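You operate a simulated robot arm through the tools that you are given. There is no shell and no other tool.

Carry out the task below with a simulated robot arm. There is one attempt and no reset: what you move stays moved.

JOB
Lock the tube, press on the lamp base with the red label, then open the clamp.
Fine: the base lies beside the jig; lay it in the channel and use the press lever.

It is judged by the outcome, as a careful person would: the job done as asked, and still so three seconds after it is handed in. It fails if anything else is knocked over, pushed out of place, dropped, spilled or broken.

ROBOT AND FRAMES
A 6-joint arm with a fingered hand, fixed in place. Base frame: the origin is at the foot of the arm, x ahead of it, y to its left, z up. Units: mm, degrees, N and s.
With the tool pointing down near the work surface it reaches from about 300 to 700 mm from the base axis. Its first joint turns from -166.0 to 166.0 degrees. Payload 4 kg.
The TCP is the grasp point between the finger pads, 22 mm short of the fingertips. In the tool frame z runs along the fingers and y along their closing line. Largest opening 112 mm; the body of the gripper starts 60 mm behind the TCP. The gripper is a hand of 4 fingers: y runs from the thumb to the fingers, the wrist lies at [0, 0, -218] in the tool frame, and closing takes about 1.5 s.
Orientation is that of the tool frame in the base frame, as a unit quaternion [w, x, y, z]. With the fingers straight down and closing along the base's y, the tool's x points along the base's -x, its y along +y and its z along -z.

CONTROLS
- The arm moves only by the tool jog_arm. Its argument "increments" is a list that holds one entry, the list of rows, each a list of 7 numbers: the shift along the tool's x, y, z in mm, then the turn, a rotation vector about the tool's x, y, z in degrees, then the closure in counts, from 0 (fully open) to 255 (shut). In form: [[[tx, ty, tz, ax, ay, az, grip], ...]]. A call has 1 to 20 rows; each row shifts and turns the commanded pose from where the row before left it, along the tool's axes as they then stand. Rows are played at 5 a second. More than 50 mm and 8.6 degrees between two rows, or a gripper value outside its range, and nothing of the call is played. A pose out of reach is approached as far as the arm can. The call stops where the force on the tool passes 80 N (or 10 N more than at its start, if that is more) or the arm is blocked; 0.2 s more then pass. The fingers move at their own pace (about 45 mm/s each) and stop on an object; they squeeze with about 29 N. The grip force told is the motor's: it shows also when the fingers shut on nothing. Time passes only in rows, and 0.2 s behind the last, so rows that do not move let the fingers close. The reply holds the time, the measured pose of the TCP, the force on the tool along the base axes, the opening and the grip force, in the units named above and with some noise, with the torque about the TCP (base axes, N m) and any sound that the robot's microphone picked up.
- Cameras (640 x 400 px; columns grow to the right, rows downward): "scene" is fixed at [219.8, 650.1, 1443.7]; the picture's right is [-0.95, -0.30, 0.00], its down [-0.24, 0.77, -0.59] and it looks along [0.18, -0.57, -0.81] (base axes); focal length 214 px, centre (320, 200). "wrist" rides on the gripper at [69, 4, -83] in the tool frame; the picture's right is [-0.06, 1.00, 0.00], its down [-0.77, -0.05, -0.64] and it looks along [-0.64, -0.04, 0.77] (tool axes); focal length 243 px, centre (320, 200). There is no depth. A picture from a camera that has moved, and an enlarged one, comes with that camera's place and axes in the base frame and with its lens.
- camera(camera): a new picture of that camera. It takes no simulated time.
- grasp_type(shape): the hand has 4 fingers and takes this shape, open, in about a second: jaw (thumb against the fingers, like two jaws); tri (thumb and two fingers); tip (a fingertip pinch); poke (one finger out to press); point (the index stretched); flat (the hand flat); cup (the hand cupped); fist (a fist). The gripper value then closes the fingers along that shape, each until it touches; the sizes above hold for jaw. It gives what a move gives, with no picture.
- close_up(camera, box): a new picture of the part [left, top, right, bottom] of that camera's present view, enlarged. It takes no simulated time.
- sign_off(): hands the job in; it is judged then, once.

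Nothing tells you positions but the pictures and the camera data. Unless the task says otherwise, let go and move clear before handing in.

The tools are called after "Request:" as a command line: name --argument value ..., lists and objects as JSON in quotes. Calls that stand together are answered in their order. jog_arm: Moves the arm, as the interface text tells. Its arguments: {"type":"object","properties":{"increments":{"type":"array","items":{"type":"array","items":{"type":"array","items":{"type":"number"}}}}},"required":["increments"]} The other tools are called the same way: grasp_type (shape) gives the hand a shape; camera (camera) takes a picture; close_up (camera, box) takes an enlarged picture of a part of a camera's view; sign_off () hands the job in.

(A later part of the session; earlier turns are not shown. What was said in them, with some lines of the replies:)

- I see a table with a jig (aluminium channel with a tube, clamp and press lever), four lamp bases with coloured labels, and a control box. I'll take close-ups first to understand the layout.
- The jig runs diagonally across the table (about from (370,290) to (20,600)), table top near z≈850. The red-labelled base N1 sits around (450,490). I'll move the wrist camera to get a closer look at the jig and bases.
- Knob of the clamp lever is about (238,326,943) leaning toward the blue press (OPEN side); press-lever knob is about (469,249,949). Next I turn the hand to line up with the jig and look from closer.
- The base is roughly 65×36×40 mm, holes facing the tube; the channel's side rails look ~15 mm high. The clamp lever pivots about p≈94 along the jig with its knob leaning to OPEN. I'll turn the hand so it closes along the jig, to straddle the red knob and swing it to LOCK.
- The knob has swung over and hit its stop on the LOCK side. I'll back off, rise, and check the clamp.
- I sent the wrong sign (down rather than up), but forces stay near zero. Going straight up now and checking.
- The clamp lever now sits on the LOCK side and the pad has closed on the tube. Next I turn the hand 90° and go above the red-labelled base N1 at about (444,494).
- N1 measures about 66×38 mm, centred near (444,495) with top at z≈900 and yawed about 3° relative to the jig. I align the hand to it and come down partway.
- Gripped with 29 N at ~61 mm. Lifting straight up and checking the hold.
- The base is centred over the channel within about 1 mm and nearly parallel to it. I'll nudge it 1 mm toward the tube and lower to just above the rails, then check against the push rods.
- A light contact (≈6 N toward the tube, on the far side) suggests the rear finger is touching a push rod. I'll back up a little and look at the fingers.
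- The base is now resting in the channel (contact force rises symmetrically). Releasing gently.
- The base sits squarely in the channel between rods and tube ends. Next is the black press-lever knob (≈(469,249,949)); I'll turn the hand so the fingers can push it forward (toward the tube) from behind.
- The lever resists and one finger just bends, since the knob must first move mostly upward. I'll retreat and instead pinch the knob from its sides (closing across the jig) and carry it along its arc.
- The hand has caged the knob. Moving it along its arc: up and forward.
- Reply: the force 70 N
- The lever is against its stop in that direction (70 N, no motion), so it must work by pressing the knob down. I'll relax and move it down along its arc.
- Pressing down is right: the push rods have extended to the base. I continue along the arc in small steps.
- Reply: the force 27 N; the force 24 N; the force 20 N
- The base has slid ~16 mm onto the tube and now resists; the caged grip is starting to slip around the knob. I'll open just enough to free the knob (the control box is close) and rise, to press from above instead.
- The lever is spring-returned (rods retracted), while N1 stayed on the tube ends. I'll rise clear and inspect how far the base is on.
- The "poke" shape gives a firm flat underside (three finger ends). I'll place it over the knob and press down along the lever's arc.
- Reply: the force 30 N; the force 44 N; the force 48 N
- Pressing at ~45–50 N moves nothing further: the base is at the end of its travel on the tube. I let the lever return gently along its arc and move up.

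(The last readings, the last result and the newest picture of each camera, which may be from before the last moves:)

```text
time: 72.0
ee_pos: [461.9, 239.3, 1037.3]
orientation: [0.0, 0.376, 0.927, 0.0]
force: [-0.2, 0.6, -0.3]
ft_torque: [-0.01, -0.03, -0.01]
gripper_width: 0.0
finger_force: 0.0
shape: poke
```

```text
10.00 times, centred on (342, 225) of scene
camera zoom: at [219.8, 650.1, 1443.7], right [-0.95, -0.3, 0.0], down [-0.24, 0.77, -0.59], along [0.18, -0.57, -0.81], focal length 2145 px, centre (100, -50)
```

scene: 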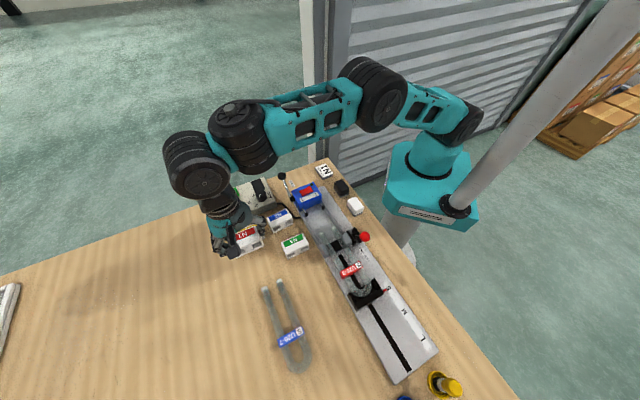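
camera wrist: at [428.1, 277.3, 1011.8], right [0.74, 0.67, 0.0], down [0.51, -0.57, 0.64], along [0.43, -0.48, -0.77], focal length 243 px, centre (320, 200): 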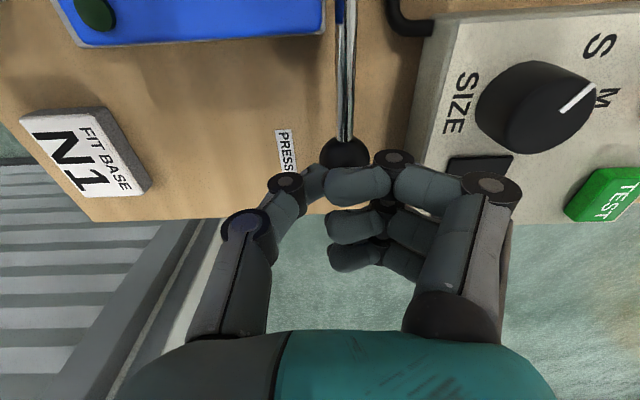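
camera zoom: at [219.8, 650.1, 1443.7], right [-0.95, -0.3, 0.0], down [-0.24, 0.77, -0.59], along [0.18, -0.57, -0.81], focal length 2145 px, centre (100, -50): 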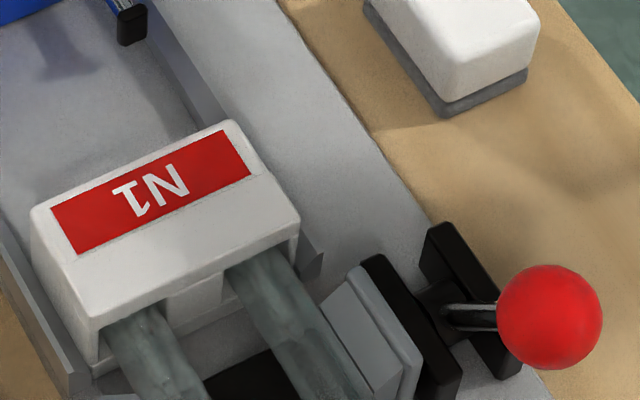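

N1 is on the tube, the press lever has returned, and nothing else has shifted. Now I go back to the jaw shape and over to the red clamp knob (≈(187,376,945)) to swing it back to OPEN.

Request:
grasp_type --shape "jaw"

Request:
jog_arm --increments '[[[0, 0, -10, 0, 0, -8.2, 80], [0, 0, 0, 0, 0, -8.2, 80], [0, 0, 0, 0, 0, -8.2, 80], [0, 0, 0, 0, 0, -8.2, 80], [0, 0, 0, 0, 0, -8.2, 80], [0, 0, 0, 0, 0, -8.2, 80], [0, 0, 0, 0, 0, -8.2, 80], [0, 0, 0, 0, 0, -8.2, 80], [0, 0, 0, 0, 0, -8.1, 80], [0, 0, 0, 0, 0, -8.1, 80], [0, 0, 0, 0, 0, -8.1, 80], [11.8, 36.5, 0, 0, 0, 0, 80], [11.8, 36.5, 0, 0, 0, 0, 80], [11.8, 36.5, 0, 0, 0, 0, 80], [11.8, 36.5, 0, 0, 0, 0, 80], [11.8, 36.5, 0, 0, 0, 0, 80], [11.8, 36.5, 0, 0, 0, 0, 80], [11.9, 36.5, 0, 0, 0, 0, 80], [12, 36.5, 0, 0, 0, 0, 80], [0, 0, 0, 0, 0, 0, 80]]]'

Request:
camera --camera "wrist"

Request:
close_up --camera "scene" --box '[300, 180, 460, 280]'

```text
time: 72.9
ee_pos: [461.6, 238.6, 1035.5]
orientation: [0.0, 0.376, 0.927, 0.0]
force: [1.0, 0.2, 0.8]
ft_torque: [-0.01, -0.01, 0.02]
gripper_width: 112.0
finger_force: 0.1
shape: jaw
```

```text
time: 77.1
ee_pos: [187.0, 375.6, 1047.1]
orientation: [-0.001, -0.387, 0.922, 0.0]
force: [-0.1, -0.3, -0.6]
ft_torque: [0.01, -0.01, 0.01]
gripper_width: 76.8
finger_force: 0.1
shape: jaw
```

```text
taken
camera wrist: at [135.0, 328.5, 1131.0], right [-0.67, 0.74, 0.0], down [0.57, 0.51, 0.64], along [0.48, 0.43, -0.77], focal length 243 px, centre (320, 200)
```

wrist: 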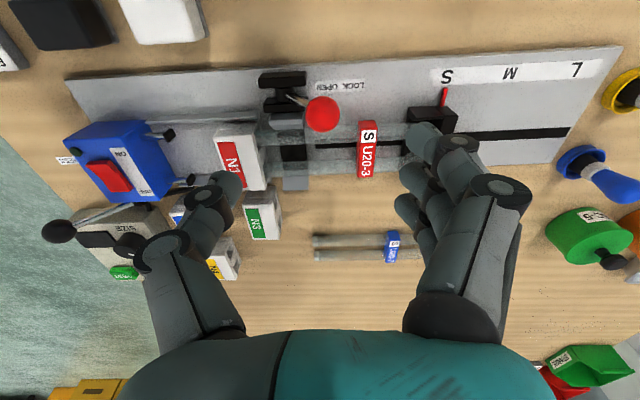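

```text
4.00 times, centred on (380, 230) of scene
camera zoom: at [219.8, 650.1, 1443.7], right [-0.95, -0.3, 0.0], down [-0.24, 0.77, -0.59], along [0.18, -0.57, -0.81], focal length 858 px, centre (80, 80)
```

zoom: 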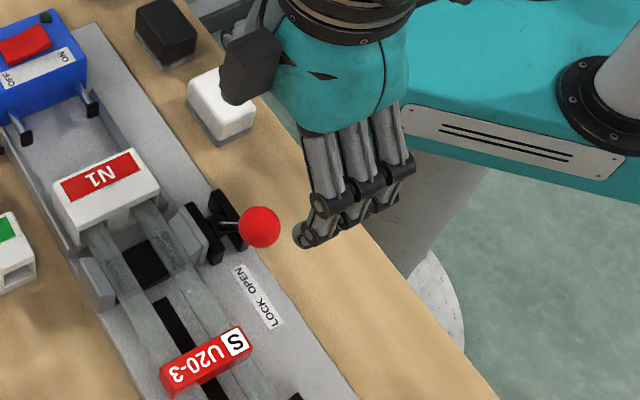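

Request:
jog_arm --increments '[[[0, 0, 25, 0, 0, 0, 80], [0, 0, 25, 0, 0, 0, 80], [0, 0, 25, 0, 0, 0, 80], [0, 0, 15, 0, 0, 0, 80], [0, 0, 10, 0, 0, 0, 80], [0, 0, 0, 0, 0, 0, 135], [0, 0, 0, 0, 0, 0, 135], [0, 0, 0, 0, 0, 0, 135], [0, 0, 0, 0, 0, 0, 135]]]'

Request:
camera --camera "wrist"

```text
time: 79.1
ee_pos: [188.0, 375.9, 947.6]
orientation: [0.0, -0.388, 0.922, 0.0]
force: [0.5, -0.4, -0.1]
ft_torque: [-0.01, 0.0, -0.04]
gripper_width: 53.5
finger_force: 0.1
shape: jaw
```

```text
taken
camera wrist: at [135.5, 328.7, 1030.7], right [-0.67, 0.74, 0.0], down [0.57, 0.51, 0.64], along [0.48, 0.43, -0.77], focal length 243 px, centre (320, 200)
```

wrist: 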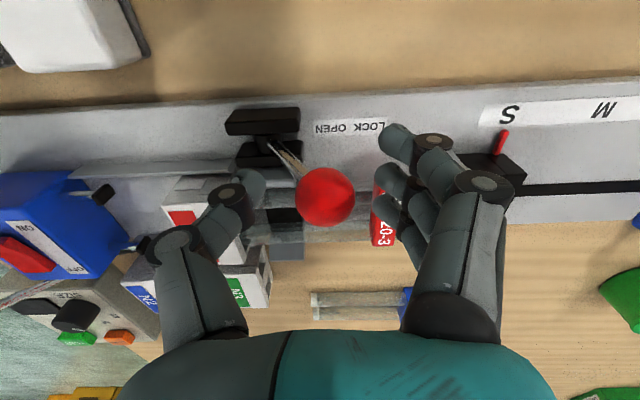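

Request:
jog_arm --increments '[[[0, -6, 0, 0, 0, 0, 135], [0, -6, 0, 0, 0, 0, 135], [0, -6, 0, 0, 0, 0, 135], [0, -6, 0, 0, 0, 0, 135], [0, -6, 0, 0, 0, 0, 135], [0, -6, 0, 0, 0, 0, 135]]]'

Request:
camera --camera "wrist"

```text
time: 80.5
ee_pos: [213.0, 350.7, 946.8]
orientation: [0.0, -0.389, 0.921, 0.0]
force: [-1.0, 0.1, 0.3]
ft_torque: [0.02, 0.01, 0.02]
gripper_width: 54.3
finger_force: 0.1
shape: jaw
```

```text
taken
camera wrist: at [161.5, 302.6, 1030.7], right [-0.67, 0.74, 0.0], down [0.57, 0.51, 0.64], along [0.48, 0.43, -0.77], focal length 243 px, centre (320, 200)
```

wrist: 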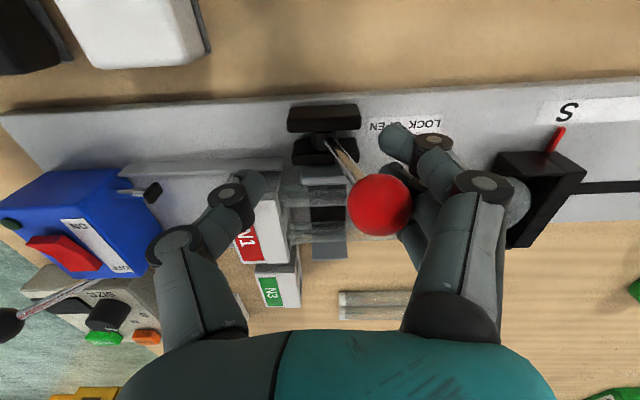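

Request:
jog_arm --increments '[[[0, -6, 0, 0, 0, 0, 135], [0, -6, 0, 0, 0, 0, 135], [0, -6, 0, 0, 0, 0, 135], [0, -6, 0, 0, 0, 0, 135], [0, -6, 0, 0, 0, 0, 135]]]'

Request:
camera --camera "wrist"

```text
time: 81.7
ee_pos: [235.6, 328.9, 947.8]
orientation: [0.0, -0.388, 0.922, 0.001]
force: [-0.2, -0.4, 0.4]
ft_torque: [0.01, -0.03, -0.03]
gripper_width: 53.4
finger_force: 0.2
shape: jaw
```

```text
taken
camera wrist: at [182.9, 282.1, 1030.7], right [-0.67, 0.74, 0.0], down [0.57, 0.51, 0.64], along [0.48, 0.43, -0.77], focal length 243 px, centre (320, 200)
```

wrist: 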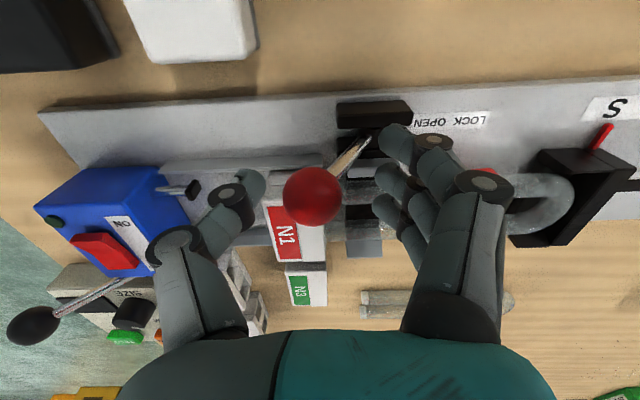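

Request:
jog_arm --increments '[[[0, -6, 0, 0, 0, 0, 135], [0, -6, 0, 0, 0, 0, 135], [0, -4, 0, 0, 0, 0, 135], [0, -3, 0, 0, 0, 0, 135]]]'

Request:
camera --camera "wrist"

```text
time: 82.7
ee_pos: [248.1, 316.5, 946.8]
orientation: [0.0, -0.388, 0.922, 0.0]
force: [-0.8, 0.3, 0.2]
ft_torque: [-0.01, 0.01, -0.01]
gripper_width: 54.1
finger_force: 0.0
shape: jaw
```

```text
taken
camera wrist: at [196.2, 269.0, 1030.6], right [-0.67, 0.74, 0.0], down [0.57, 0.51, 0.64], along [0.48, 0.43, -0.77], focal length 243 px, centre (320, 200)
```

wrist: 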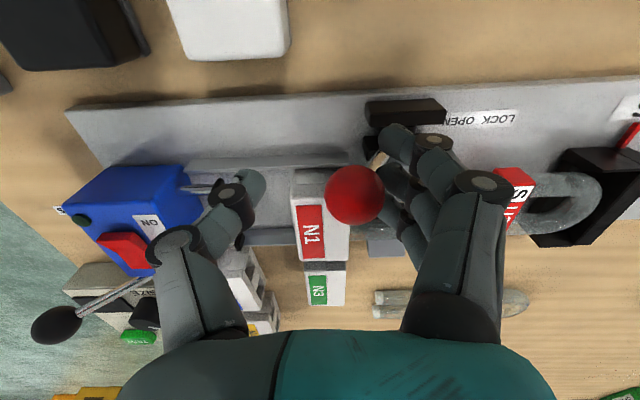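

Request:
jog_arm --increments '[[[0, -4, 0, 0, 0, 0, 135], [0, -4, 0, 0, 0, 0, 135], [0, -4, 0, 0, 0, 0, 135]]]'

Request:
camera --camera "wrist"

```text
time: 83.5
ee_pos: [255.5, 310.0, 947.3]
orientation: [-0.001, -0.389, 0.921, 0.001]
force: [-4.1, 4.0, 2.0]
ft_torque: [0.12, 0.1, 0.0]
gripper_width: 56.9
finger_force: 0.1
shape: jaw
```

```text
taken
camera wrist: at [204.6, 260.7, 1030.7], right [-0.67, 0.74, 0.0], down [0.57, 0.51, 0.64], along [0.48, 0.43, -0.77], focal length 243 px, centre (320, 200)
```

wrist: 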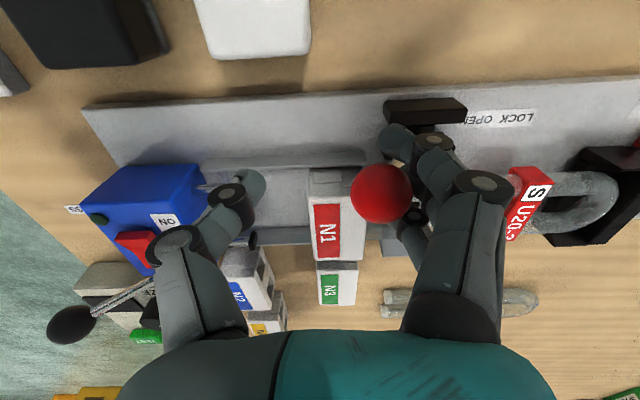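

The lever is firmly at its OPEN stop. I back off, rise straight up, and move clear for a final look.

Request:
jog_arm --increments '[[[0, 6, 0, 0, 0, 0, 135], [0, 8, 0, 0, 0, 0, 120], [0, 4, 0, 0, 0, 0, 90], [0, 0, 0, 0, 0, 0, 80], [0, 0, -15, 0, 0, 0, 80], [0, 0, -25, 0, 0, 0, 80], [0, 0, -30, 0, 0, 0, 80], [0, 0, -30, 0, 0, 0, 80], [0, 0, -30, 0, 0, 0, 80]]]'

Request:
camera --camera "wrist"

Request:
camera --camera "scene"

Request:
close_up --camera "scene" --box '[300, 190, 428, 300]'

```text
time: 85.5
ee_pos: [244.3, 320.2, 1077.7]
orientation: [-0.001, -0.389, 0.921, 0.001]
force: [0.2, 0.4, -0.2]
ft_torque: [-0.01, 0.0, 0.03]
gripper_width: 76.5
finger_force: 0.1
shape: jaw
```

```text
taken
camera wrist: at [193.2, 273.3, 1160.6], right [-0.67, 0.74, 0.0], down [0.57, 0.51, 0.64], along [0.48, 0.43, -0.77], focal length 243 px, centre (320, 200)
```

wrist: 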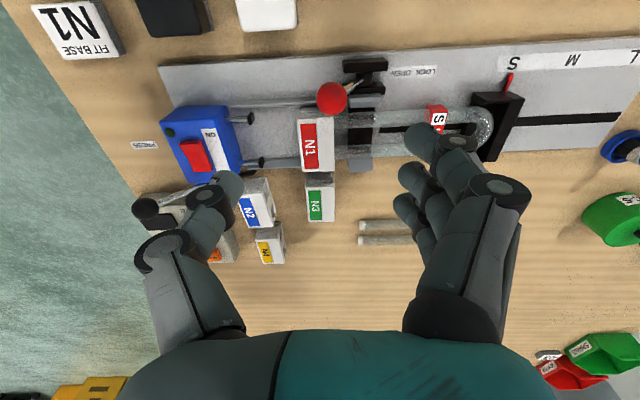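

```text
taken
```

scene: 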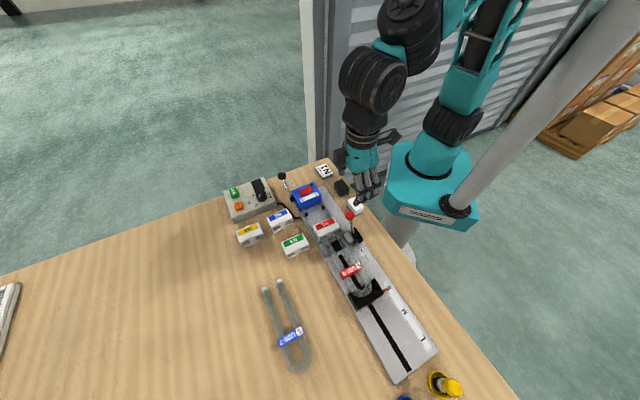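

```text
3.64 times, centred on (364, 245) of scene
camera zoom: at [219.8, 650.1, 1443.7], right [-0.95, -0.3, 0.0], down [-0.24, 0.77, -0.59], along [0.18, -0.57, -0.81], focal length 780 px, centre (160, 36)
```

zoom: 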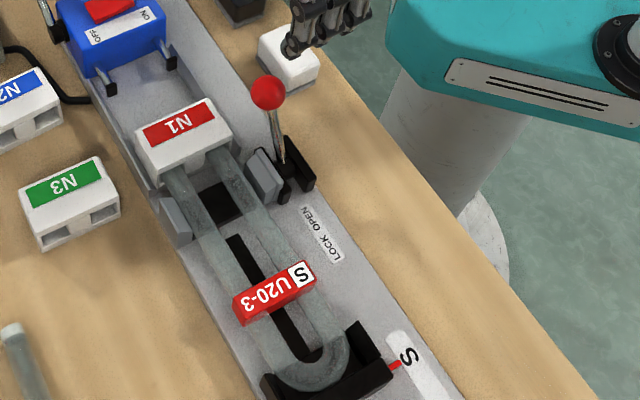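

Request:
close_up --camera "scene" --box '[312, 208, 360, 238]'

Request:
close_up --camera "wrist" --box '[270, 60, 430, 190]'

```text
13.33 times, centred on (336, 223) of scene
camera zoom: at [219.8, 650.1, 1443.7], right [-0.95, -0.3, 0.0], down [-0.24, 0.77, -0.59], along [0.18, -0.57, -0.81], focal length 2860 px, centre (107, -107)
```

zoom: 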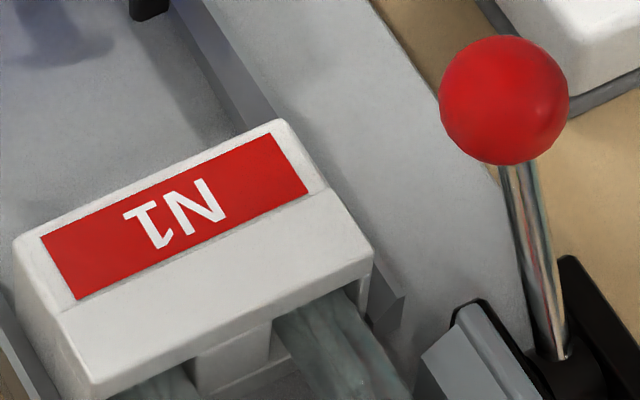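

```text
3.08 times, centred on (350, 125) of wrist
camera zoom: at [193.2, 273.3, 1160.6], right [-0.67, 0.74, 0.0], down [0.57, 0.51, 0.64], along [0.48, 0.43, -0.77], focal length 746 px, centre (228, 431)
```

zoom: 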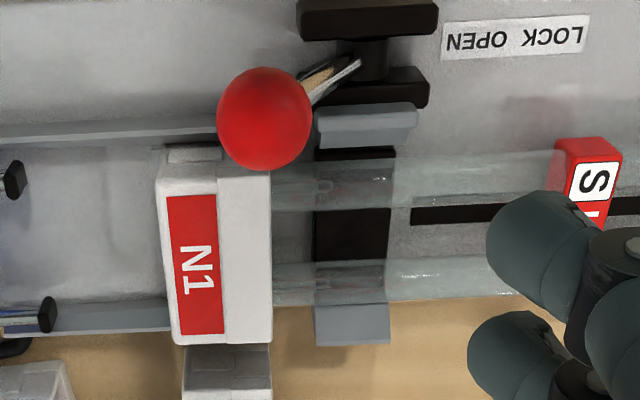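

N1 sits square on both tube legs, the tube hasn't shifted, the clamp lever is at OPEN and all other items are where they were. I'll raise the arm a little more and hand in.

Request:
jog_arm --increments '[[[0, 0, -30, 0, 0, 0, 60], [0, 0, -30, 0, 0, 0, 60], [0, 0, 0, 0, 0, 0, 60], [0, 0, 0, 0, 0, 0, 60]]]'

Request:
camera --camera "scene"

```text
time: 86.5
ee_pos: [245.6, 322.1, 1137.3]
orientation: [0.0, -0.389, 0.921, -0.001]
force: [-0.6, 0.4, -0.4]
ft_torque: [-0.03, 0.0, -0.01]
gripper_width: 85.5
finger_force: 0.2
shape: jaw
```

```text
taken
```

scene: 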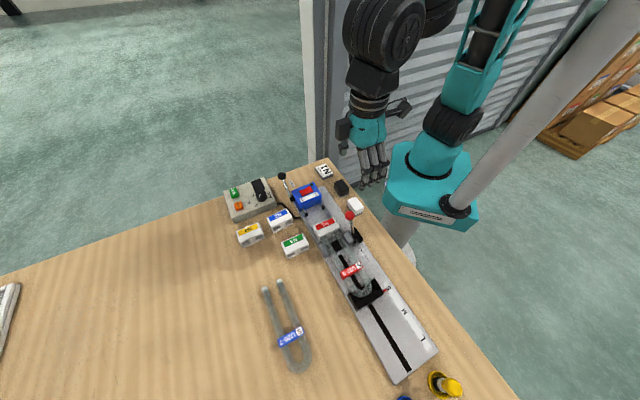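

The scene is stable: the tube is in the jig with N1 pressed on, the clamp is open, and the hand is clear and empty. Handing in.

Request:
sign_off

```text
The job is handed in.
```

The tube was locked, the red-labelled base (N1) was pressed onto it, and the clamp is open again. The job is handed in.

- **Lock:** I swung the red clamp lever to its LOCK stop before pressing.
- **Press:** I laid N1 in the channel and used the press lever. It works by pushing the knob down, and it springs back when let go. The first press, with the hand closed round the knob, began to slip near the end. I pressed again from above with about 45–50 N, and the base did not move any further.
- **Seating:** The base went about 16 mm onto the tube legs and sits square on both. I could not tell directly whether it stopped because it was fully seated or because the lever reached its end.
- **Clamp:** The lever is back at its OPEN stop, and the tube stayed in place against its stop.

While backing off the lock lever I once moved the hand down 20 mm instead of up; nothing was hit. While placing N1, a finger lightly touched one of the press rods, so I shifted the base about 10 mm toward the tube. In the final pictures nothing else had moved, and the hand was empty and clear.
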